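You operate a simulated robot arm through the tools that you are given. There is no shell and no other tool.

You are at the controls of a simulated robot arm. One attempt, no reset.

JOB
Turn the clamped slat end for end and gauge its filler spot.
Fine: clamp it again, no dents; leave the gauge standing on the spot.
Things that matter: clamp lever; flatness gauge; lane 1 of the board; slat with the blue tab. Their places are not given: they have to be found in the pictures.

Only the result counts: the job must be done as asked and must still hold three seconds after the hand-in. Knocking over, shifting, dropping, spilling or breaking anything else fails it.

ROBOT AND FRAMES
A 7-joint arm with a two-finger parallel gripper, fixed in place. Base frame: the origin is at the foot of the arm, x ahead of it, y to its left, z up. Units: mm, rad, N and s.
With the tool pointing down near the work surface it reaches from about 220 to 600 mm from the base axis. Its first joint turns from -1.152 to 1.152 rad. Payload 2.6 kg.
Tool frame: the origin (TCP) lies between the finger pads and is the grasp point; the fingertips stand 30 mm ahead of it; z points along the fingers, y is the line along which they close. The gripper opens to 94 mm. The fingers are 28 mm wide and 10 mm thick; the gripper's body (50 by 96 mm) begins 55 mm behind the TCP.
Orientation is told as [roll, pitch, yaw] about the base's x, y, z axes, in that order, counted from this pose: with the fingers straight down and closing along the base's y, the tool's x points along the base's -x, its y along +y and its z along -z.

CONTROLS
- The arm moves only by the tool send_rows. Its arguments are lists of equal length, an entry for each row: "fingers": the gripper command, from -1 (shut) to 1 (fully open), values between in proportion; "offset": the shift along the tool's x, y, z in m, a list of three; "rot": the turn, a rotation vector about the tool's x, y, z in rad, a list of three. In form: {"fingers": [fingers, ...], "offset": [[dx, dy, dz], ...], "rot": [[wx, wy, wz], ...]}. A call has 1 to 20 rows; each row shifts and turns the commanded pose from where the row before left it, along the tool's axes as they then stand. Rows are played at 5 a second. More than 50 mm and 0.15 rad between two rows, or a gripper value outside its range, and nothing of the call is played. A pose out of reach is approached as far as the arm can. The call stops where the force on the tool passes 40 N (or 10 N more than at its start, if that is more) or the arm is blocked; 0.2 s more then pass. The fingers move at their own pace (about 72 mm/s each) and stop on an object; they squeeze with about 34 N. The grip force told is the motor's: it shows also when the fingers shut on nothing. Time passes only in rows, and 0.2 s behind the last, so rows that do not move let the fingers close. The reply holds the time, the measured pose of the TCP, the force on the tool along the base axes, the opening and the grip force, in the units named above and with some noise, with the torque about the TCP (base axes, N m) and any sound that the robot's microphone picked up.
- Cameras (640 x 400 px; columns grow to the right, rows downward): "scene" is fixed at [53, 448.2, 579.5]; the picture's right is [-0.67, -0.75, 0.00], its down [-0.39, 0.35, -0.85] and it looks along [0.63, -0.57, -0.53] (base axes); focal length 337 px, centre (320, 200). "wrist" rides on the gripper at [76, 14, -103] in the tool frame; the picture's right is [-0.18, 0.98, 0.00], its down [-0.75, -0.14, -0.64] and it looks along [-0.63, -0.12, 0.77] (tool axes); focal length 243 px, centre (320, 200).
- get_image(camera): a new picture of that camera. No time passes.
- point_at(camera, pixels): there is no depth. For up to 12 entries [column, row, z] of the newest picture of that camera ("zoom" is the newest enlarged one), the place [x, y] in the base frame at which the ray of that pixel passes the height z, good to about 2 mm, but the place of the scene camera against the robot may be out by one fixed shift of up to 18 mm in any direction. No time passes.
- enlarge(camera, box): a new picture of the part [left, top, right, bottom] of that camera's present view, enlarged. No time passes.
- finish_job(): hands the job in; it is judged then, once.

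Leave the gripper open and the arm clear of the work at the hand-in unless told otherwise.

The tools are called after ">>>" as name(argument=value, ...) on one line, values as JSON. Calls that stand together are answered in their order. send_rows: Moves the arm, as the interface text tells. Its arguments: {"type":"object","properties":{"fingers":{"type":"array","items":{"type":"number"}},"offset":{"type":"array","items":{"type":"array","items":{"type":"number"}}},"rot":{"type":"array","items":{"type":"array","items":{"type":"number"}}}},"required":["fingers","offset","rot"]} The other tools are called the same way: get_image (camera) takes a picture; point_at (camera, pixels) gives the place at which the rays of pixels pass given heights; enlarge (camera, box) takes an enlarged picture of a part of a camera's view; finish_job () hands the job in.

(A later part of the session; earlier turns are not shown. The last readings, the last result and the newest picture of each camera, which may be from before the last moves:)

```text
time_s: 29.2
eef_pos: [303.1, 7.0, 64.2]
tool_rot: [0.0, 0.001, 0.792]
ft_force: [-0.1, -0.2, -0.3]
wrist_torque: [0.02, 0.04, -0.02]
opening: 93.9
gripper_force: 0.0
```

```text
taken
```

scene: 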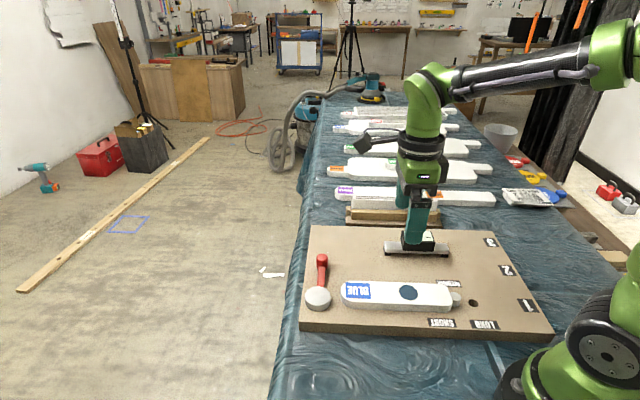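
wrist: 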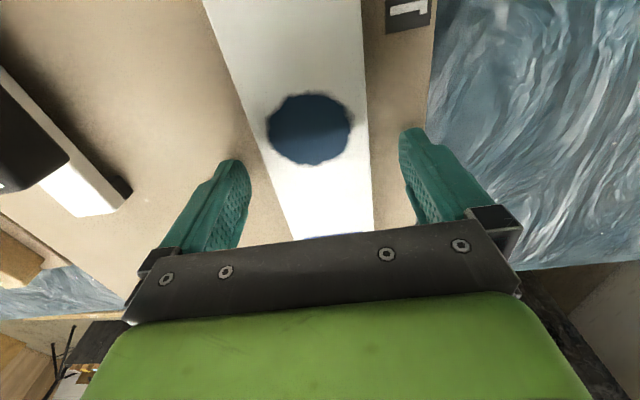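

Clear at z=64 (tips ≈4 mm above the board). I close gently in steps to a moderate squeeze (command −0.3).

>>> send_rows(fingers=[0.4, 0.25, 0.15, 0.0, -0.15, -0.3, -0.3, -0.3], offset=[[0, 0, 0], [0, 0, 0], [0, 0, 0], [0, 0, 0], [0, 0, 0], [0, 0, 0], [0, 0, 0], [0, 0, 0]], rot=[[0, 0, 0], [0, 0, 0], [0, 0, 0], [0, 0, 0], [0, 0, 0], [0, 0, 0], [0, 0, 0], [0, 0, 0]])

>>> get_image(camera="wrist")

>>> enlarge(camera="scene", box=[330, 220, 490, 340])

```text
time_s: 31.0
eef_pos: [303.6, 8.0, 65.2]
tool_rot: [-0.001, 0.0, 0.792]
ft_force: [0.5, -0.9, 1.4]
wrist_torque: [0.0, 0.05, -0.02]
opening: 57.1
gripper_force: 34.2
```

```text
taken
```

wrist: 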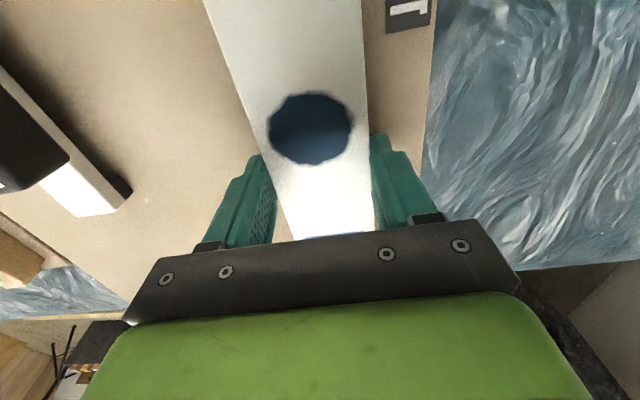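

```text
3.33 times, centred on (410, 280) of scene
```

zoom: 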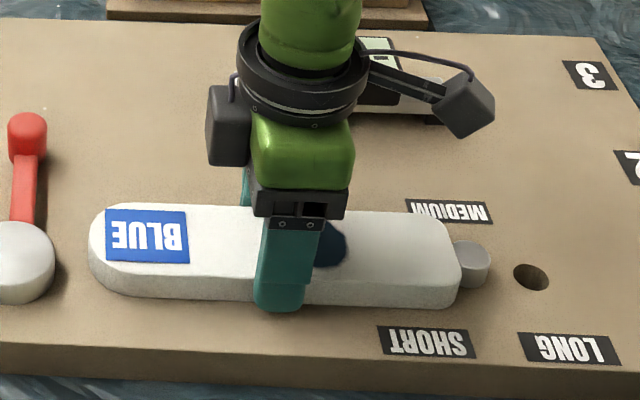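

Held: opening 57 mm, 34 N. I lift slowly by about 80 mm.

>>> send_rows(fingers=[-0.3, -0.3, -0.3, -0.3, -0.3, -0.3], offset=[[0, 0, -0.005], [0, 0, -0.01], [0, 0, -0.02], [0, 0, -0.025], [0, 0, -0.02], [0, 0, 0]], rot=[[0, 0, 0], [0, 0, 0], [0, 0, 0], [0, 0, 0], [0, 0, 0], [0, 0, 0]])

>>> get_image(camera="wrist")

>>> get_image(camera="scene")

```text
time_s: 32.4
eef_pos: [301.9, 7.6, 144.4]
tool_rot: [-0.001, -0.001, 0.792]
ft_force: [-0.7, 1.0, -1.2]
wrist_torque: [0.01, 0.0, 0.0]
opening: 57.2
gripper_force: 33.9
```

```text
taken
```

wrist: 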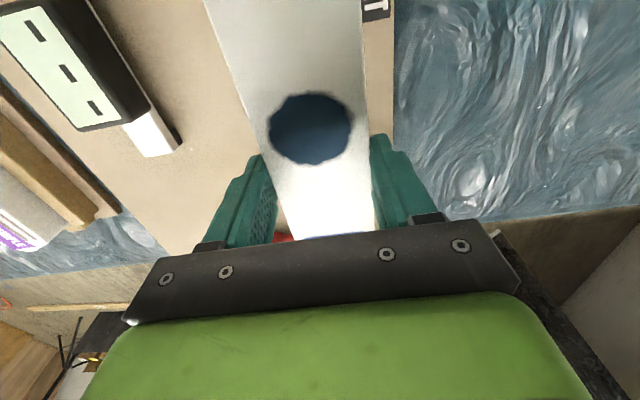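

```text
taken
```

scene: 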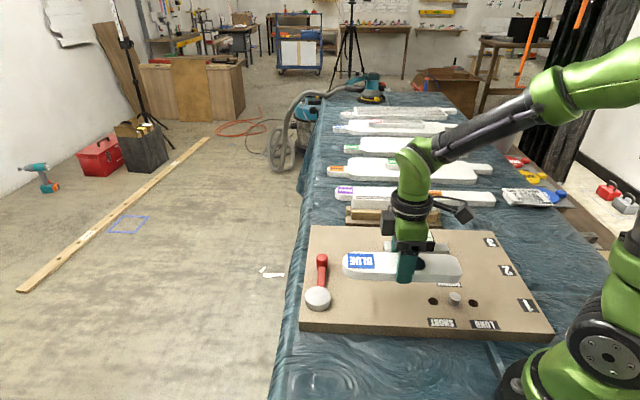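

Slat lifted, level and balanced. Now I turn it about the vertical by −π in two calls.

>>> send_rows(fingers=[-0.3, -0.3, -0.3, -0.3, -0.3, -0.3, -0.3, -0.3, -0.3, -0.3, -0.3, -0.3, -0.3, -0.3, -0.3, -0.3, -0.3, -0.3, -0.3, -0.3], offset=[[0, 0, -0.002], [0, 0, -0.002], [0, 0, -0.002], [0, 0, -0.002], [0, 0, -0.002], [0, 0, 0], [0, 0, 0], [0, 0, 0], [0, 0, 0], [0, 0, 0], [0, 0, 0], [0, 0, 0], [0, 0, 0], [0, 0, 0], [0, 0, 0], [0, 0, 0], [0, 0, 0], [0, 0, 0], [0, 0, 0], [0, 0, 0]], rot=[[0, 0, 0.05], [0, 0, 0.1], [0, 0, 0.13], [0, 0, 0.13], [0, 0, 0.13], [0, 0, 0.13], [0, 0, 0.13], [0, 0, 0.13], [0, 0, 0.13], [0, 0, 0.13], [0, 0, 0.13], [0, 0, 0.13], [0, 0, 0.13], [0, 0, 0.13], [0, 0, 0.13], [0, 0, 0.13], [0, 0, 0.13], [0, 0, 0.13], [0, 0, 0.1], [0, 0, 0.05]])

>>> get_image(camera="scene")

```text
time_s: 36.6
eef_pos: [303.4, 6.2, 153.7]
tool_rot: [0.0, 0.0, -1.593]
ft_force: [0.0, -0.1, -1.3]
wrist_torque: [0.02, 0.0, -0.01]
opening: 57.2
gripper_force: 34.2
```

```text
taken
```

scene: 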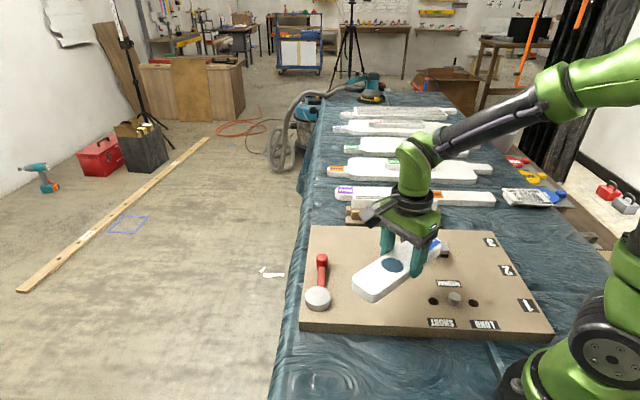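

Yaw −1.59, all held. I finish the turn to −2.35.

>>> send_rows(fingers=[-0.3, -0.3, -0.3, -0.3, -0.3, -0.3, -0.3, -0.3], offset=[[0, 0, 0], [0, 0, 0], [0, 0, 0], [0, 0, 0], [0, 0, 0], [0, 0, 0], [0, 0, 0], [0, 0, 0]], rot=[[0, 0, 0.08], [0, 0, 0.13], [0, 0, 0.13], [0, 0, 0.13], [0, 0, 0.13], [0, 0, 0.1], [0, 0, 0.0616], [0, 0, 0]])

>>> get_image(camera="scene")

>>> get_image(camera="wrist")

```text
time_s: 38.4
eef_pos: [302.9, 6.5, 153.7]
tool_rot: [0.0, 0.0, -2.352]
ft_force: [0.3, 0.0, -1.1]
wrist_torque: [0.01, 0.0, 0.0]
opening: 57.4
gripper_force: 33.7
```

```text
taken
```

scene: 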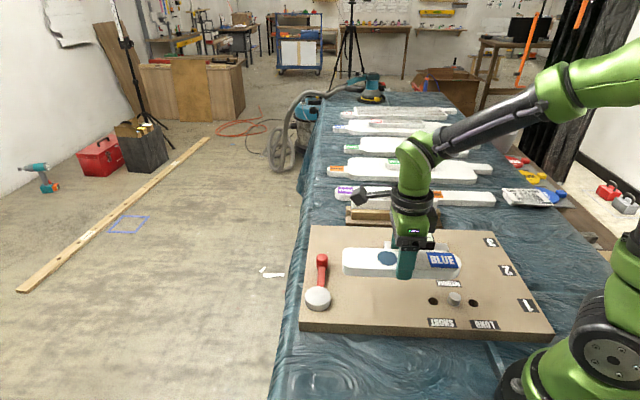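

```text
taken
```

wrist: 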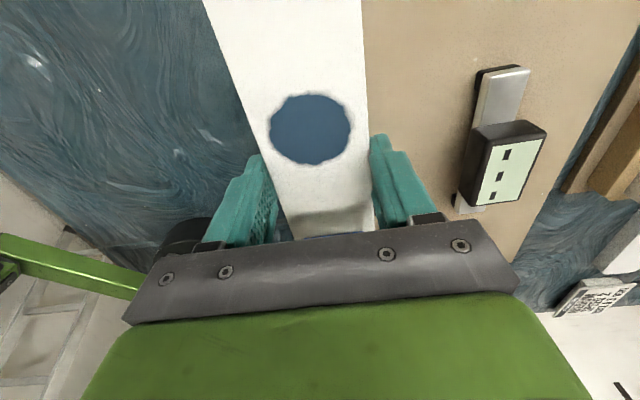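

The slat is turned (BLUE toward the peg side). I shift 4 mm away from the peg and descend to about 23 mm above the board, then check against peg and cam.

>>> send_rows(fingers=[-0.3, -0.3, -0.3, -0.3, -0.3], offset=[[0.004, 0, 0], [0, 0, 0.022], [0, 0, 0.022], [0, 0, 0.022], [0, 0, 0]], rot=[[0, 0, 0], [0, 0, 0], [0, 0, 0], [0, 0, 0], [0, 0, 0]])

>>> enlarge(camera="scene", box=[290, 220, 490, 345])

```text
time_s: 39.6
eef_pos: [305.4, 9.9, 86.8]
tool_rot: [-0.001, 0.0, -2.352]
ft_force: [-0.4, -0.8, -0.9]
wrist_torque: [0.01, -0.01, 0.0]
opening: 57.2
gripper_force: 33.9
```

```text
3.20 times, centred on (390, 282) of scene
```

zoom: 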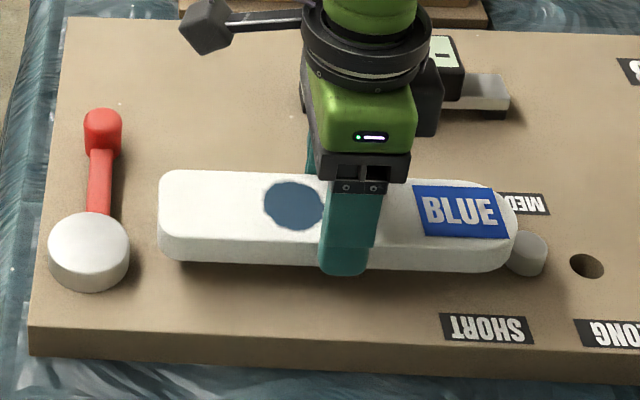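

I check the tip-to-peg clearance numerically in the scene zoom: slat tip (517,228) at z≈74, peg top (530,243) at z≈46 and its edges, cam disc.

>>> point_at(camera="zoom", pixels=[[517, 225, 74], [517, 235, 74], [530, 243, 46], [548, 243, 46], [508, 250, 46], [158, 200, 74], [130, 250, 48], [88, 238, 48]])

```text
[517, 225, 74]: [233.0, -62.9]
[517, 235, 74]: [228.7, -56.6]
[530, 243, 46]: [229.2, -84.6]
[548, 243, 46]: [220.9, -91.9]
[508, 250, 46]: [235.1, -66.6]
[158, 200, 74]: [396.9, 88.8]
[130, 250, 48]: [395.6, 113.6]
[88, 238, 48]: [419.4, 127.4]
```

Gap to the peg is about 7 mm and on the cam side ~17 mm, so lowering is safe. I lower 20 mm.

>>> send_rows(fingers=[-0.3, -0.3, -0.3, -0.3], offset=[[0, 0, 0.008], [0, 0, 0.007], [0, 0, 0.005], [0, 0, 0]], rot=[[0, 0, 0], [0, 0, 0], [0, 0, 0], [0, 0, 0]])

>>> enlarge(camera="scene", box=[400, 250, 490, 330])

```text
time_s: 40.6
eef_pos: [306.5, 9.7, 66.6]
tool_rot: [-0.002, 0.0, -2.351]
ft_force: [0.3, 1.2, -1.0]
wrist_torque: [-0.02, 0.0, 0.01]
opening: 57.2
gripper_force: 34.2
```

```text
5.00 times, centred on (445, 290) of scene
```

zoom: 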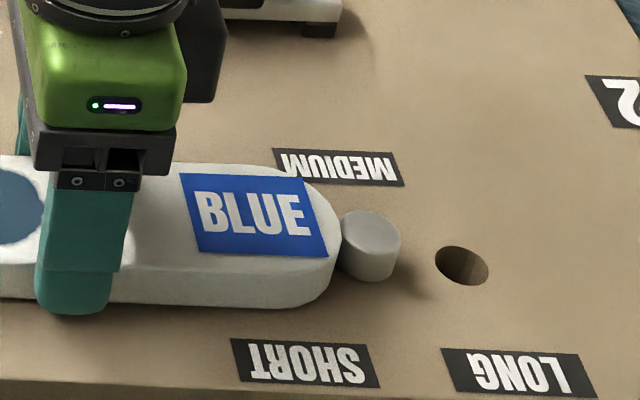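

Check the remaining gap to the peg.

>>> point_at(camera="zoom", pixels=[[341, 228, 54], [341, 236, 54], [341, 228, 50], [371, 230, 46], [343, 232, 46], [400, 240, 46], [371, 230, 42], [343, 232, 42]])

```text
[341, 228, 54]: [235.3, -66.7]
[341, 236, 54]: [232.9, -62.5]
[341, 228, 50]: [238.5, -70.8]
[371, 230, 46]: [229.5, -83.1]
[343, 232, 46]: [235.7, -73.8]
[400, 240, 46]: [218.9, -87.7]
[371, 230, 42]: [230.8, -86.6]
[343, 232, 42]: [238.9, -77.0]
```

Gap ≈5 mm. I slide 3 mm toward the peg in 1 mm steps, then lower in 1 mm steps watching the force.

>>> send_rows(fingers=[-0.3, -0.3, -0.3, -0.3], offset=[[-0.001, 0, 0], [-0.001, 0, 0], [-0.001, 0, 0], [0, 0, 0.001]], rot=[[0, 0, 0], [0, 0, 0], [0, 0, 0], [0, 0, 0]])

>>> enlarge(camera="scene", box=[400, 250, 490, 330])

```text
time_s: 41.6
eef_pos: [303.7, 7.7, 66.2]
tool_rot: [0.0, 0.0, -2.349]
ft_force: [0.5, 0.2, -1.2]
wrist_torque: [0.02, 0.01, -0.01]
opening: 57.2
gripper_force: 33.7
```

```text
5.00 times, centred on (445, 290) of scene
```

zoom: 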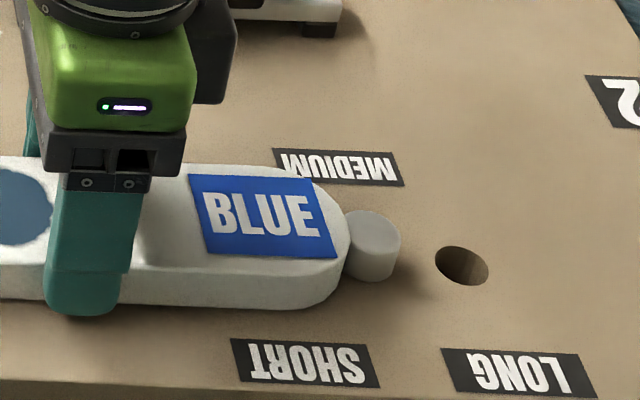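

No contact yet. I lower in small steps until the slat rests on the board.

>>> send_rows(fingers=[-0.3, -0.3, -0.3], offset=[[0, 0, 0.0007], [0, 0, 0.0005], [0, 0, 0]], rot=[[0, 0, 0], [0, 0, 0], [0, 0, 0]])

```text
time_s: 42.4
eef_pos: [304.2, 7.0, 65.6]
tool_rot: [0.0, 0.002, -2.35]
ft_force: [0.9, 1.9, -0.4]
wrist_torque: [0.03, -0.03, -0.01]
opening: 57.1
gripper_force: 33.9
```

>>> send_rows(fingers=[-0.3, -0.3], offset=[[0, 0, 0.0008], [0, 0, 0]], rot=[[0, 0, 0], [0, 0, 0]])

```text
time_s: 43.0
eef_pos: [304.0, 7.5, 65.7]
tool_rot: [-0.001, 0.002, -2.353]
ft_force: [2.3, 3.3, -1.4]
wrist_torque: [0.14, -0.04, -0.08]
opening: 57.2
gripper_force: 34.1
```

A small sideways force (4 N, away from the peg) suggests the nose just touches the peg. I back off 1 mm and lower the last ~1 mm.

>>> send_rows(fingers=[-0.3, -0.3, -0.3], offset=[[0.0012, 0, 0], [0, 0, 0.0008], [0, 0, 0]], rot=[[0, 0, 0], [0, 0, 0], [0, 0, 0]])

>>> enlarge(camera="scene", box=[400, 250, 490, 330])

>>> get_image(camera="wrist")

```text
time_s: 43.8
eef_pos: [305.2, 8.1, 64.3]
tool_rot: [-0.001, 0.001, -2.352]
ft_force: [-9.2, -2.8, 22.8]
wrist_torque: [-0.3, 0.56, -0.04]
opening: 57.4
gripper_force: 33.8
```

```text
5.00 times, centred on (445, 290) of scene
```

zoom: 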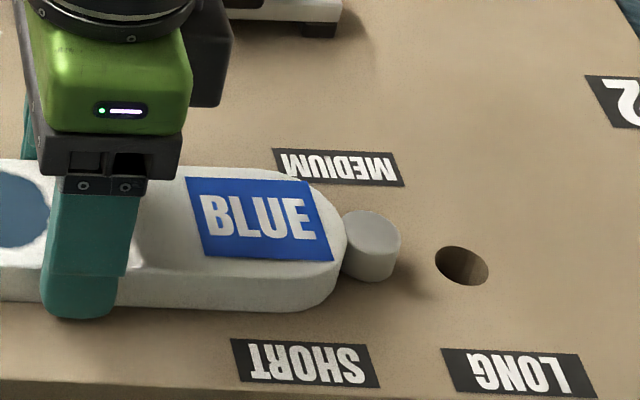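

```text
taken
```

wrist: 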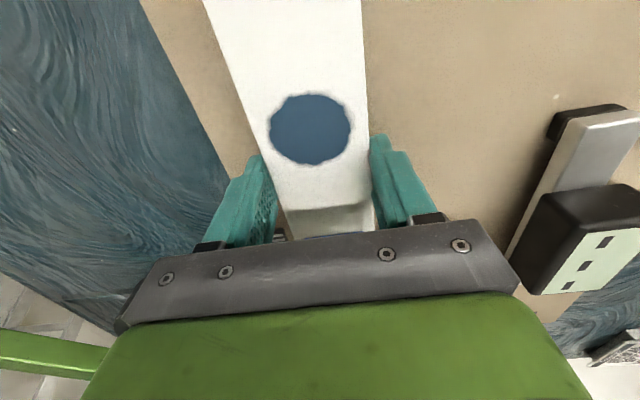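

It is now resting firmly (23 N). I relieve by raising 0.7 mm before opening.

>>> send_rows(fingers=[-0.3, -0.3], offset=[[0, 0, -0.0007], [0, 0, 0]], rot=[[0, 0, 0], [0, 0, 0]])

```text
time_s: 44.4
eef_pos: [304.1, 7.9, 65.0]
tool_rot: [0.002, 0.001, -2.354]
ft_force: [-2.6, -2.7, 9.6]
wrist_torque: [0.08, 0.18, -0.12]
opening: 57.1
gripper_force: 33.6
```

Now 10 N, resting. I open the fingers and then lift straight up.

>>> send_rows(fingers=[0.1, 0.3, 0.6, 1, 1, 1, 1, 1, 1], offset=[[0, 0, -0.0003], [0, 0, 0], [0, 0, 0], [0, 0, 0], [0, 0, -0.01], [0, 0, -0.03], [0, 0, -0.045], [0, 0, -0.045], [0, 0, -0.045]], rot=[[0, 0, 0], [0, 0, 0], [0, 0, 0], [0, 0, 0], [0, 0, 0], [0, 0, 0], [0, 0, 0], [0, 0, 0], [0, 0, 0]])

>>> get_image(camera="wrist")

>>> enlarge(camera="scene", box=[290, 220, 490, 345])

```text
time_s: 46.4
eef_pos: [305.3, 10.5, 239.8]
tool_rot: [0.002, 0.0, -2.352]
ft_force: [-0.1, -0.2, 0.1]
wrist_torque: [-0.03, 0.02, -0.01]
opening: 94.1
gripper_force: 0.1
```

```text
taken
```

wrist: 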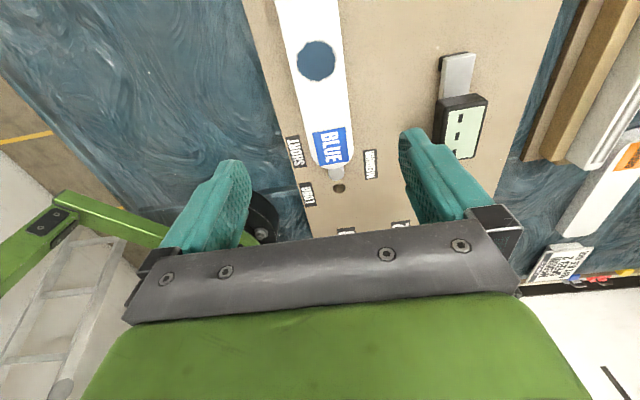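

```text
3.20 times, centred on (390, 282) of scene
```

zoom: 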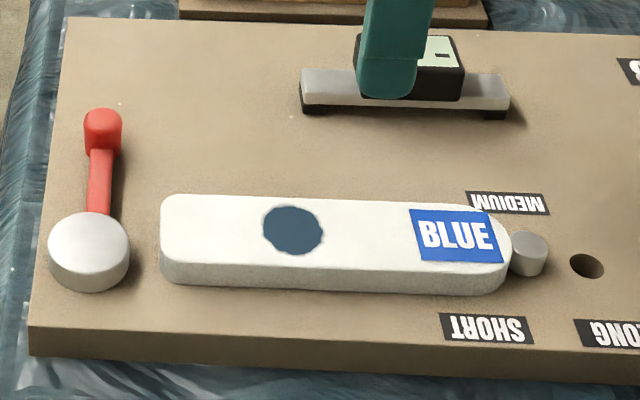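

Slat lies properly in lane 1, nose near the peg. Next: re-clamp. From the three knob positions I fitted pivot P≈(407,113.5), R≈85.6; lever at −43° now, clamped at +48°. I turn to yaw −0.75 and move above the knob (≈(470,55)).

>>> send_rows(fingers=[1, 1, 1, 1, 1, 1, 1, 1, 1, 1, 1, 1, 1, 1, 1, 1, 1], offset=[[0, 0, 0], [0, 0, 0], [0, 0, 0], [0, 0, 0], [0, 0, 0], [0, 0, 0], [0, 0, 0], [0, 0, 0], [0, 0, 0], [0, 0, 0], [0, 0, 0], [-0.0179, 0.029, 0], [-0.0179, 0.029, 0], [-0.0179, 0.029, 0], [-0.0179, 0.029, 0], [-0.0179, 0.029, 0], [0, 0, 0]], rot=[[0, 0, -0.1456], [0, 0, -0.1456], [0, 0, -0.1456], [0, 0, -0.1456], [0, 0, -0.1456], [0, 0, -0.1456], [0, 0, -0.1456], [0, 0, -0.1456], [0, 0, -0.1456], [0, 0, -0.1456], [0, 0, -0.1456], [0, 0, 0], [0, 0, 0], [0, 0, 0], [0, 0, 0], [0, 0, 0], [0, 0, 0]])

>>> get_image(camera="wrist")

>>> enlarge(camera="wrist", box=[180, 0, 420, 150])

```text
time_s: 50.0
eef_pos: [466.8, 54.1, 241.4]
tool_rot: [0.0, 0.001, -0.75]
ft_force: [-1.0, 0.0, -0.2]
wrist_torque: [0.0, 0.01, 0.01]
opening: 94.0
gripper_force: 0.1
```

```text
taken
```

wrist: 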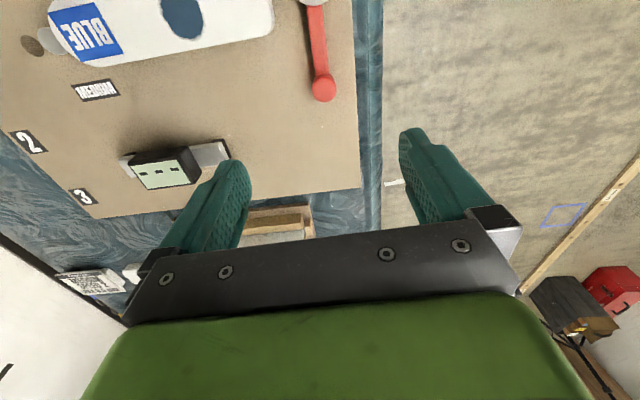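

```text
2.67 times, centred on (300, 75) of wrist
```

zoom: 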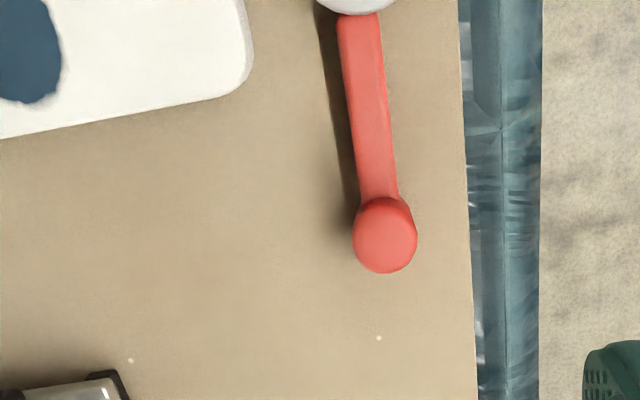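

Query the knob and lever line here.

>>> point_at(camera="zoom", pixels=[[386, 240, 50], [386, 240, 58], [386, 240, 64], [359, 20, 44], [378, 185, 44]])

```text
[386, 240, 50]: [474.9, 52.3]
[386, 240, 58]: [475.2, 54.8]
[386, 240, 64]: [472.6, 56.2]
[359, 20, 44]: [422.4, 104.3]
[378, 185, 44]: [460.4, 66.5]
```

Knob ≈(473,55). I adjust and descend to z≈110 for a check, narrowing the fingers to ~60 mm.

>>> send_rows(fingers=[1, 0.5, 0.3, 0.3, 0.3, 0.3], offset=[[-0.004, 0.005, 0], [0, 0, 0.033], [0, 0, 0.033], [0, 0, 0.033], [0, 0, 0.032], [0, 0, 0]], rot=[[0, 0, 0], [0, 0, 0], [0, 0, 0], [0, 0, 0], [0, 0, 0], [0, 0, 0]])

>>> get_image(camera="wrist")

```text
time_s: 51.4
eef_pos: [474.3, 54.8, 109.5]
tool_rot: [0.0, 0.0, -0.75]
ft_force: [0.9, 0.0, 0.0]
wrist_torque: [0.05, 0.02, -0.03]
opening: 61.3
gripper_force: 0.0
```

```text
taken
```

wrist: 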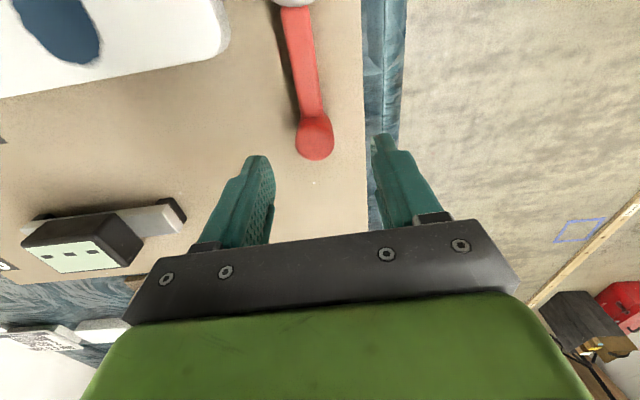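

>>> point_at(camera="wrist", pixels=[[315, 143, 54], [315, 143, 58], [315, 143, 62], [288, 12, 44], [308, 90, 44]])

```text
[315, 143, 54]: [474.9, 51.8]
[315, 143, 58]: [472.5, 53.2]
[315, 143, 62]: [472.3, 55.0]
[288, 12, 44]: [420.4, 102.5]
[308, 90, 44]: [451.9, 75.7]
```

Knob sits between the fingers. I descend to z≈63.5 and narrow to 33 mm around it.

>>> send_rows(fingers=[0.3, 0.3, 0.3, -0.1, -0.3, -0.3, -0.3], offset=[[0, -0.001, 0.018], [0, 0, 0.018], [0, 0, 0.01], [0, 0, 0], [0, 0, 0], [0, 0, 0], [0, 0, 0]], rot=[[0, 0, 0], [0, 0, 0], [0, 0, 0], [0, 0, 0], [0, 0, 0], [0, 0, 0], [0, 0, 0]])

>>> get_image(camera="wrist")

```text
time_s: 53.0
eef_pos: [473.0, 54.6, 62.7]
tool_rot: [-0.001, 0.0, -0.751]
ft_force: [-0.3, -0.1, 0.8]
wrist_torque: [0.01, 0.0, 0.0]
opening: 32.9
gripper_force: 0.0
```

```text
taken
```

wrist: 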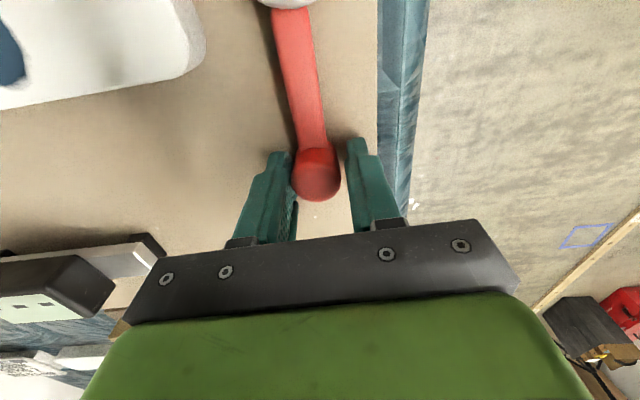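

Straddling with no contact force. I sweep the lever counter-clockwise: first 8 rows (~0.87 rad).

>>> send_rows(fingers=[-0.3, -0.3, -0.3, -0.3, -0.3, -0.3, -0.3, -0.3, -0.3, -0.3], offset=[[0, 0, 0], [0.00052, 0.00965, 0], [0.00052, 0.00965, 0], [0.00052, 0.00965, 0], [0.00052, 0.00965, 0], [0.00052, 0.00965, 0], [0.00052, 0.00965, 0], [0.00052, 0.00965, 0], [0.00052, 0.00965, 0], [0, 0, 0]], rot=[[0, 0, -0.063], [0, 0, -0.1083], [0, 0, -0.1083], [0, 0, -0.1083], [0, 0, -0.1083], [0, 0, -0.1083], [0, 0, -0.1083], [0, 0, -0.1083], [0, 0, -0.1083], [0, 0, 0]])

>>> get_image(camera="wrist")

>>> enlarge(camera="scene", box=[270, 220, 490, 345])

```text
time_s: 55.2
eef_pos: [495.2, 126.6, 62.9]
tool_rot: [-0.002, 0.001, 0.182]
ft_force: [0.8, -1.0, -0.3]
wrist_torque: [0.01, 0.01, 0.05]
opening: 33.5
gripper_force: 0.0
```

```text
taken
```

wrist: 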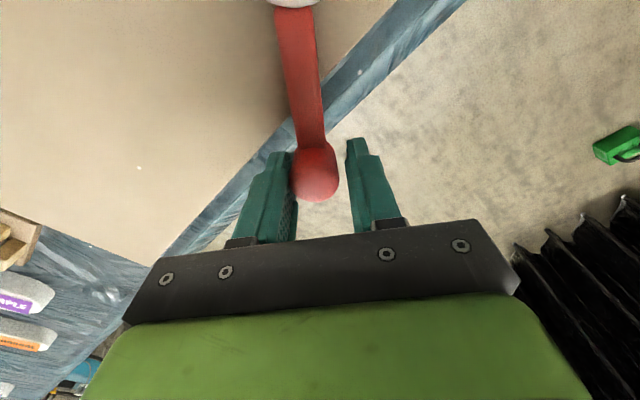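

```text
2.91 times, centred on (380, 282) of scene
```

zoom: 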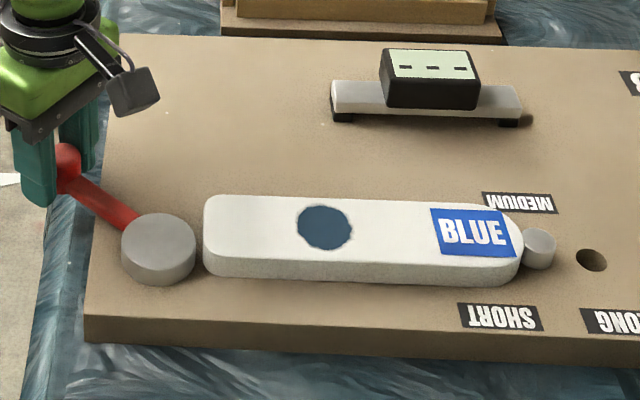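

Good; the disc nears the flat end. Continue 3 more rows (~0.32 rad).

>>> send_rows(fingers=[-0.3, -0.3, -0.3, -0.3], offset=[[0.00052, 0.00965, 0], [0.00052, 0.00965, 0], [0.00052, 0.00965, 0], [0, 0, 0]], rot=[[0, 0, -0.1083], [0, 0, -0.1083], [0, 0, -0.1083], [0, 0, 0]])

>>> enlarge(camera="scene", box=[270, 220, 490, 345])

```text
time_s: 56.2
eef_pos: [485.1, 154.8, 61.6]
tool_rot: [0.001, 0.001, 0.507]
ft_force: [-0.4, 0.0, -0.4]
wrist_torque: [0.03, 0.01, -0.04]
opening: 33.1
gripper_force: 0.3
```

```text
2.91 times, centred on (380, 282) of scene
```

zoom: 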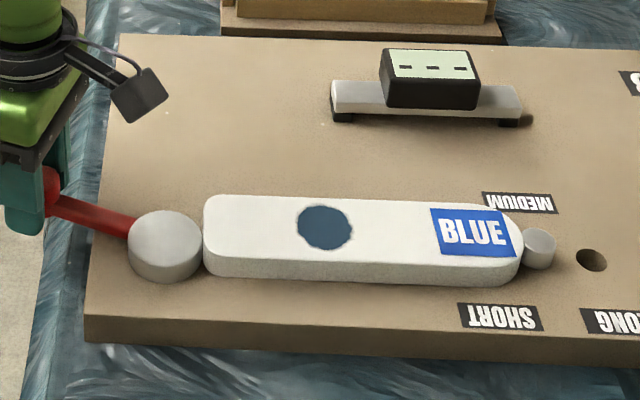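

Disc is about to touch the flat end. I grip the knob fully, then advance in smaller steps watching force.

>>> send_rows(fingers=[-1, -1, -1, -1, -1, -1], offset=[[0, 0, 0], [0, 0, 0], [0, 0, 0], [0.0001, 0.00446, 0], [0.0001, 0.00446, 0], [0, 0, 0]], rot=[[0, 0, 0], [0, 0, 0], [0, 0, 0], [0, 0, -0.05], [0, 0, -0.05], [0, 0, 0]])

>>> enlarge(camera="scene", box=[270, 220, 490, 345])

```text
time_s: 57.6
eef_pos: [479.2, 162.5, 63.4]
tool_rot: [-0.003, -0.001, 0.605]
ft_force: [-8.0, -7.0, 11.0]
wrist_torque: [0.0, 0.04, 0.05]
opening: 27.3
gripper_force: 44.5
```

```text
2.91 times, centred on (380, 282) of scene
```

zoom: 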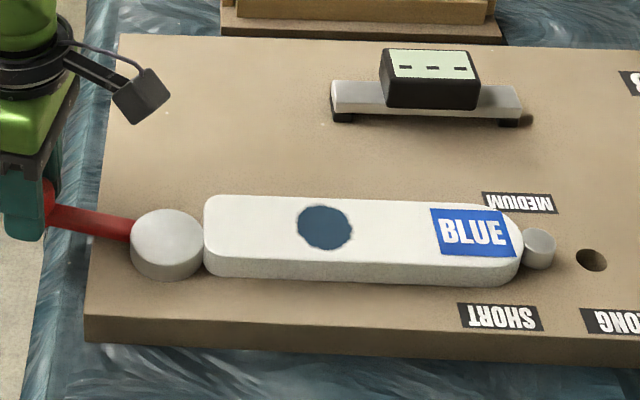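

Contact builds moderately (≈11 N). I go on in 2 steps of 0.056 rad.

>>> send_rows(fingers=[-1, -1, -1], offset=[[0.00014, 0.00502, 0], [0.00014, 0.00502, 0], [0, 0, 0]], rot=[[0, 0, -0.0562], [0, 0, -0.0562], [0, 0, 0]])

>>> enlarge(camera="scene", box=[270, 220, 490, 345])

```text
time_s: 58.4
eef_pos: [474.1, 168.7, 63.5]
tool_rot: [0.0, 0.0, 0.717]
ft_force: [-7.3, -11.7, 14.2]
wrist_torque: [-0.6, 0.48, 0.24]
opening: 27.3
gripper_force: 45.2
```

```text
2.91 times, centred on (380, 282) of scene
```

zoom: 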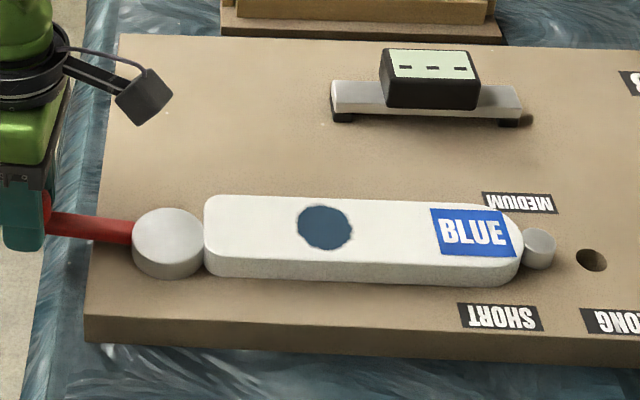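

Lever almost in line. I relieve the vertical load by 1.5 mm and make the last 2 steps.

>>> send_rows(fingers=[-1, -1, -1], offset=[[0.00014, 0.00502, -0.0015], [0.00014, 0.00502, 0], [0, 0, 0]], rot=[[0, 0, -0.0562], [0, 0, -0.0562], [0, 0, 0]])

>>> enlarge(camera="scene", box=[260, 250, 380, 350])

>>> get_image(camera="wrist")

```text
time_s: 59.2
eef_pos: [466.5, 176.9, 62.5]
tool_rot: [0.0, -0.001, 0.832]
ft_force: [8.6, 1.0, -16.8]
wrist_torque: [0.11, -0.28, 0.38]
opening: 27.3
gripper_force: 44.8
```

```text
4.00 times, centred on (320, 300) of scene
```

zoom: 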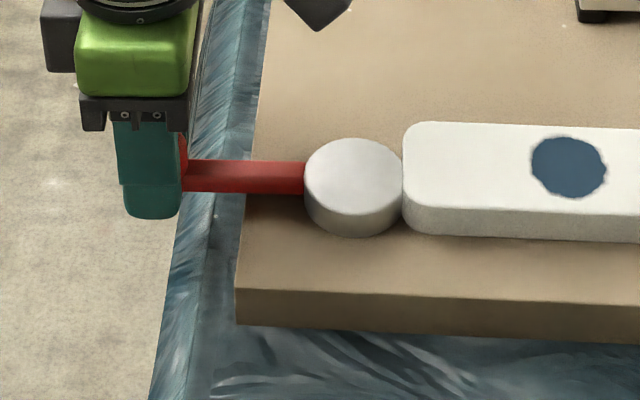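

```text
taken
```

wrist: 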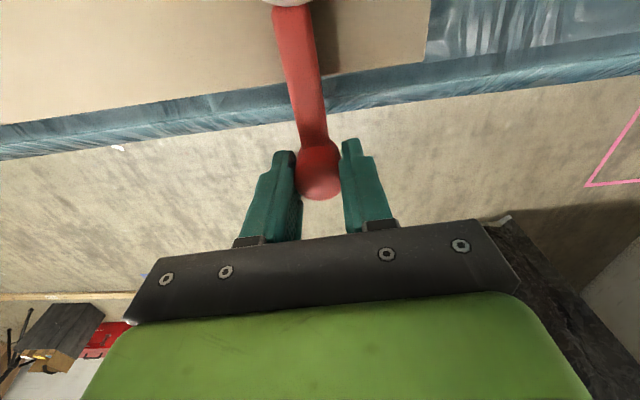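

Nearly identical to the original clamped picture; TCP is about 1.7 mm short of the original knob position (464.3,177.1). I add that last bit.

>>> send_rows(fingers=[-1, -1, -1], offset=[[0, 0.0012, 0.0008], [0, 0.001, 0], [0, 0, 0]], rot=[[0, 0, 0], [0, 0, 0], [0, 0, 0]])

>>> enlarge(camera="scene", box=[260, 250, 380, 350])

```text
time_s: 60.0
eef_pos: [465.1, 178.5, 64.5]
tool_rot: [-0.001, 0.0, 0.83]
ft_force: [7.2, 2.4, -15.2]
wrist_torque: [0.34, -0.45, 0.31]
opening: 27.3
gripper_force: 44.7
```

```text
4.00 times, centred on (320, 300) of scene
```

zoom: 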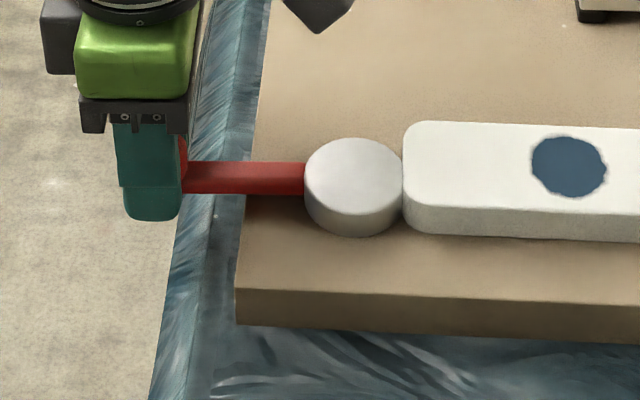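

The lever now matches its original clamped position. I open the fingers and lift straight up.

>>> send_rows(fingers=[-0.3, 0.0, 0.3, 0.3, 0.3, 0.5, 1], offset=[[0, 0, 0.0005], [0, 0, 0], [0, 0, 0], [0, 0, -0.02], [0, 0, -0.045], [0, 0, -0.045], [0, 0, -0.045]], rot=[[0, 0, 0], [0, 0, 0], [0, 0, 0], [0, 0, 0], [0, 0, 0], [0, 0, 0], [0, 0, 0]])

>>> enlarge(camera="scene", box=[260, 250, 380, 350])

>>> get_image(camera="wrist")

```text
time_s: 61.6
eef_pos: [466.3, 177.4, 216.5]
tool_rot: [0.0, -0.001, 0.831]
ft_force: [0.2, -0.1, 0.1]
wrist_torque: [0.01, 0.0, -0.02]
opening: 94.1
gripper_force: 0.0
```

```text
4.00 times, centred on (320, 300) of scene
```

zoom: 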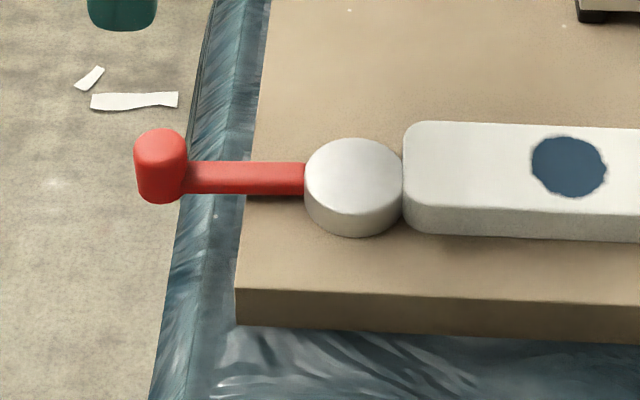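

```text
taken
```

wrist: 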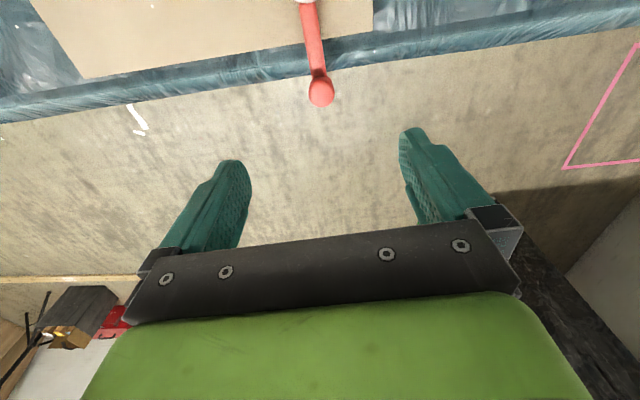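

Clamp lever is exactly as at the start. Next the gauge: I rise a bit, yaw to −0.78 and go above lane 3 (≈(397,−85,250)) to look at the gauge.

>>> send_rows(fingers=[1, 1, 1, 1, 1, 1, 1, 1, 1, 1, 1, 1, 1, 1, 1, 1, 1, 1, 1], offset=[[0, 0, -0.03], [0, 0, 0], [0, 0, 0], [0, 0, 0], [0, 0, 0], [0, 0, 0], [0, 0, 0], [0, 0, 0], [0, 0, 0], [0, 0, 0], [0, 0, 0], [0, 0, 0], [-0.0225, -0.0392, 0], [-0.0225, -0.0392, 0], [-0.0225, -0.0392, 0], [-0.0225, -0.0392, 0], [-0.0225, -0.0392, 0], [-0.0225, -0.0392, 0], [0, 0, 0]], rot=[[0, 0, 0], [0, 0, 0.1464], [0, 0, 0.1464], [0, 0, 0.1464], [0, 0, 0.1464], [0, 0, 0.1464], [0, 0, 0.1464], [0, 0, 0.1464], [0, 0, 0.1464], [0, 0, 0.1464], [0, 0, 0.1464], [0, 0, 0.1464], [0, 0, 0], [0, 0, 0], [0, 0, 0], [0, 0, 0], [0, 0, 0], [0, 0, 0], [0, 0, 0]])

>>> get_image(camera="wrist")

>>> enlarge(camera="wrist", box=[180, 0, 480, 190])

>>> enlarge(camera="scene", box=[330, 210, 490, 340])

```text
time_s: 65.6
eef_pos: [396.6, -86.2, 248.2]
tool_rot: [0.0, 0.001, -0.782]
ft_force: [0.3, 0.2, 0.4]
wrist_torque: [-0.01, 0.0, 0.01]
opening: 94.0
gripper_force: 0.1
```

```text
taken
```

wrist: 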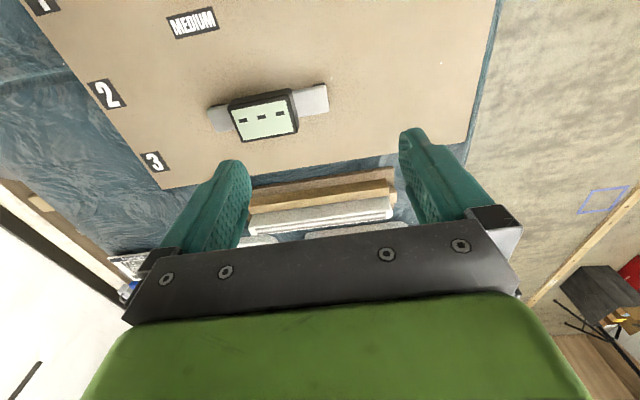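

```text
2.11 times, centred on (330, 95) of wrist
```

zoom: 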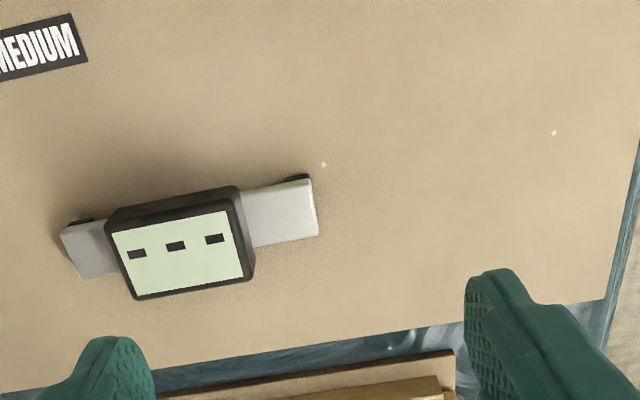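

```text
3.08 times, centred on (410, 275) of scene
```

zoom: 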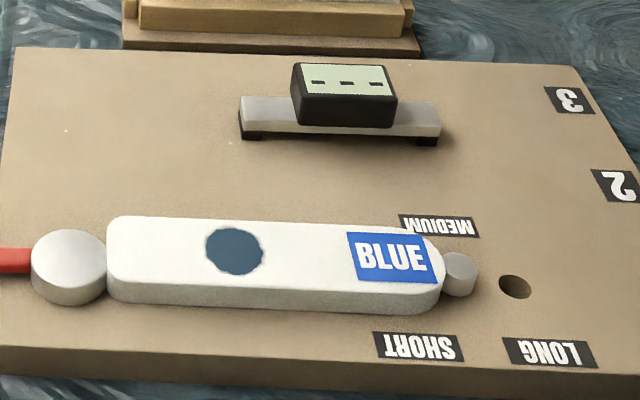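

Slat is clamped well. I query the gauge: bar ends at z≈50 and box-top corners at z≈66.

>>> point_at(camera="zoom", pixels=[[63, 230, 50], [80, 277, 50], [312, 178, 50], [318, 236, 50], [110, 226, 66], [233, 200, 66], [251, 280, 66], [137, 299, 66], [175, 246, 66], [63, 230, 44], [312, 178, 44]])

>>> enlarge(camera="wrist", box=[195, 70, 345, 160])

```text
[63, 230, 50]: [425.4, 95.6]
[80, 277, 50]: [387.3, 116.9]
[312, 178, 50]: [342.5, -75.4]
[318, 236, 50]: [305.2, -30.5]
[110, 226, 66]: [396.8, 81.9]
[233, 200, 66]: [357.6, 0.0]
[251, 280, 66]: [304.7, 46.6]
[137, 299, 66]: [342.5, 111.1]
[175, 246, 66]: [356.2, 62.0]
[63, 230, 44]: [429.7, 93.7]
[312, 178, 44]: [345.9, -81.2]
```

```text
4.27 times, centred on (270, 115) of wrist
```

zoom: 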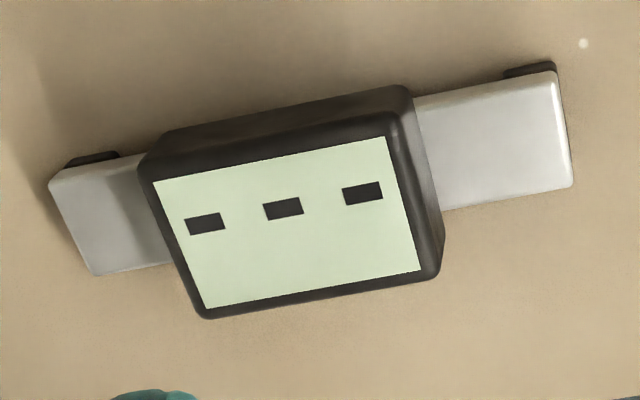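

That query used the scene zoom; I repeat with the current wrist zoom coordinates.

>>> point_at(camera="zoom", pixels=[[50, 180, 50], [95, 275, 50], [555, 72, 50], [573, 185, 50], [150, 176, 66], [393, 114, 66], [438, 275, 66], [206, 318, 66], [165, 133, 50], [407, 86, 50], [284, 209, 66]])

```text
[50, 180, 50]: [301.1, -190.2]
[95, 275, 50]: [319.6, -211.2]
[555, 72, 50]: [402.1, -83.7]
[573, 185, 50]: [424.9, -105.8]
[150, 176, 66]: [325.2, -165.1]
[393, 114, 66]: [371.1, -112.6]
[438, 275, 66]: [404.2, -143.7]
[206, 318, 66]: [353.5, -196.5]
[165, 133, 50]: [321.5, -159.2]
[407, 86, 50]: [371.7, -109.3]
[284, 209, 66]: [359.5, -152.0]
```

I calibrate the scene shift with board marks and triangulate the gauge's display height.

>>> point_at(camera="scene", pixels=[[448.3, 283.4, 30], [473.3, 303.2, 30], [418.8, 237, 60], [418.8, 237, 80], [402, 230, 70], [433, 231.5, 70]])

>>> enlarge(camera="scene", box=[375, 220, 465, 270])

```text
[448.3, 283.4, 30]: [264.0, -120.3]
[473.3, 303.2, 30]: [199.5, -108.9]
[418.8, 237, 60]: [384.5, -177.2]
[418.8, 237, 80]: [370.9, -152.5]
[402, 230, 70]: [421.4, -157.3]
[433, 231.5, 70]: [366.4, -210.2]
```

```text
7.11 times, centred on (420, 245) of scene
```

zoom: 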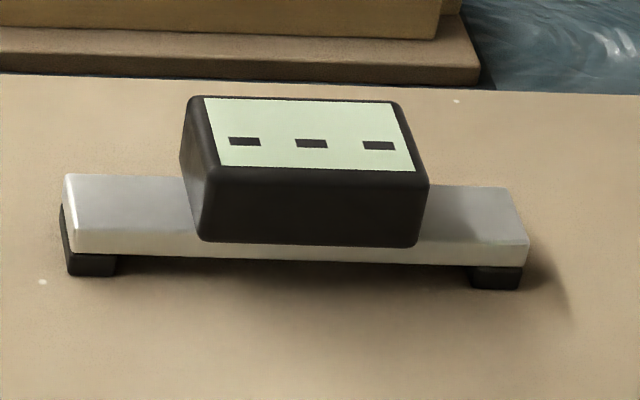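

Gauge: bar ≈148×30 mm centred at (362,−149), box ≈68×42 mm, top z≈78; axis ≈45.5°. Now I look at the slat's spot in its new place from the former viewing pose.

>>> send_rows(fingers=[1, 1, 1], offset=[[0.043, 0.0015, 0], [0.043, 0.0015, 0], [0, 0, 0]], rot=[[0, 0, 0], [0, 0, 0], [0, 0, 0]])

>>> get_image(camera="wrist")

>>> enlarge(camera="wrist", box=[140, 0, 460, 180])

```text
time_s: 66.4
eef_pos: [334.0, -21.1, 245.7]
tool_rot: [0.0, -0.002, -0.783]
ft_force: [0.8, -0.5, 0.1]
wrist_torque: [0.01, 0.0, 0.02]
opening: 94.1
gripper_force: 0.1
```

```text
taken
```

wrist: 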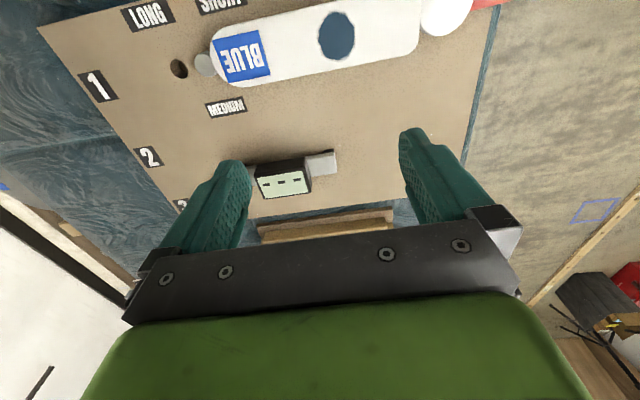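

```text
2.00 times, centred on (300, 90) of wrist
```

zoom: 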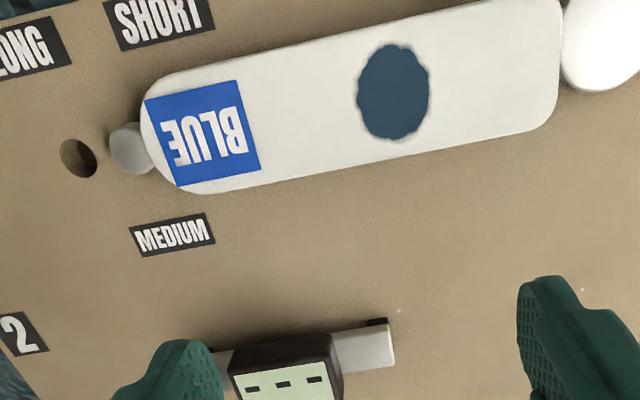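

Spot at zoom (393,92). I query it and the slat ends/edges at z≈51.

>>> point_at(camera="zoom", pixels=[[393, 92, 48], [393, 92, 51], [393, 92, 54], [142, 128, 51], [561, 50, 51], [300, 44, 51], [320, 166, 51], [500, 8, 51], [510, 133, 51], [240, 192, 51]])

```text
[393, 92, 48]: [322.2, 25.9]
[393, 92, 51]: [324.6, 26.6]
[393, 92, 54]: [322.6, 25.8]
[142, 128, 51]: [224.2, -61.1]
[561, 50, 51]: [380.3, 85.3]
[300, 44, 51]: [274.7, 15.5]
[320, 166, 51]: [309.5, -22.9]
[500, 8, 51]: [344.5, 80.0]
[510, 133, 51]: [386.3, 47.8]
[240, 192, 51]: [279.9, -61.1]
```

Spot ≈(323,26). For a second independent measurement I yaw to +0.792 and look from lower, with the TCP ~25 mm beyond the spot.

>>> send_rows(fingers=[1, 1, 1, 1, 1, 1, 1, 1, 1, 1, 1, 1, 1, 1, 1, 1, 1], offset=[[0, 0, 0], [0, 0, 0], [0, 0, 0], [0, 0, 0], [0, 0, 0], [0, 0, 0], [0, 0, 0], [0, 0, 0], [0, 0, 0], [0, 0, 0], [0, 0, 0], [-0.0254, 0.0205, 0], [-0.0254, 0.0205, 0], [0, 0, 0.033], [0, 0, 0.033], [0, 0, 0.033], [0, 0, 0]], rot=[[0, 0, -0.1432], [0, 0, -0.1432], [0, 0, -0.1432], [0, 0, -0.1432], [0, 0, -0.1432], [0, 0, -0.1432], [0, 0, -0.1432], [0, 0, -0.1432], [0, 0, -0.1432], [0, 0, -0.1432], [0, 0, -0.1432], [0, 0, 0], [0, 0, 0], [0, 0, 0], [0, 0, 0], [0, 0, 0], [0, 0, 0]])

>>> get_image(camera="wrist")

>>> enlarge(camera="wrist", box=[220, 0, 420, 180])

```text
time_s: 70.0
eef_pos: [343.3, 43.3, 149.6]
tool_rot: [0.0, 0.0, 0.792]
ft_force: [0.0, -0.7, -0.5]
wrist_torque: [-0.04, -0.01, 0.0]
opening: 94.0
gripper_force: 0.1
```

```text
taken
```

wrist: 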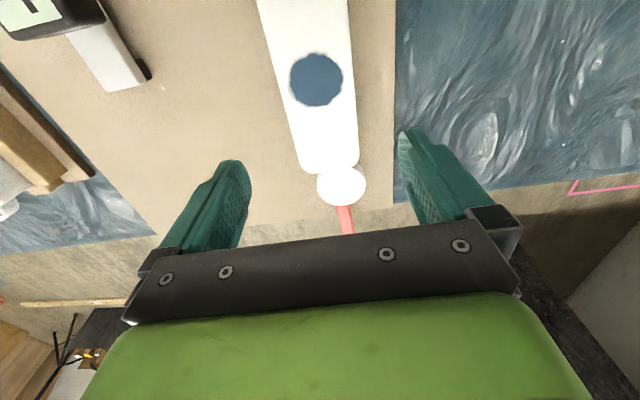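

```text
2.22 times, centred on (320, 90) of wrist
```

zoom: 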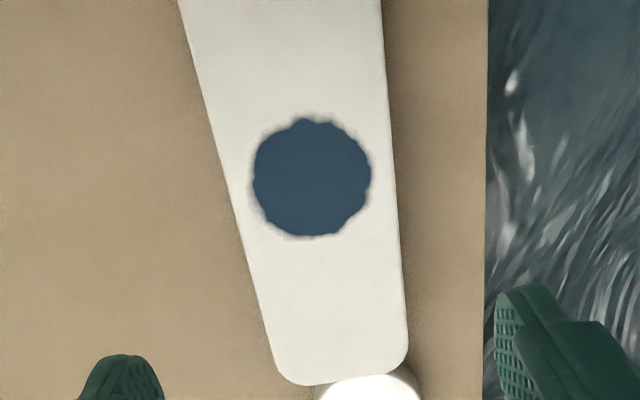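

>>> point_at(camera="zoom", pixels=[[312, 178, 48], [312, 178, 51], [312, 178, 54], [202, 80, 51], [385, 80, 51], [248, 260, 51], [402, 260, 51], [342, 382, 51], [225, 165, 51], [393, 165, 51]])

```text
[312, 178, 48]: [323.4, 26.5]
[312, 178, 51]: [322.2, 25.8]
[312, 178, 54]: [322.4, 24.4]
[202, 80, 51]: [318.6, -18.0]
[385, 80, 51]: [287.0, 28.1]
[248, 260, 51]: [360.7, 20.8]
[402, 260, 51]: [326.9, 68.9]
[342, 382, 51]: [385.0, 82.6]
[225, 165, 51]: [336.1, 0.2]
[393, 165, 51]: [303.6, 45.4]
```

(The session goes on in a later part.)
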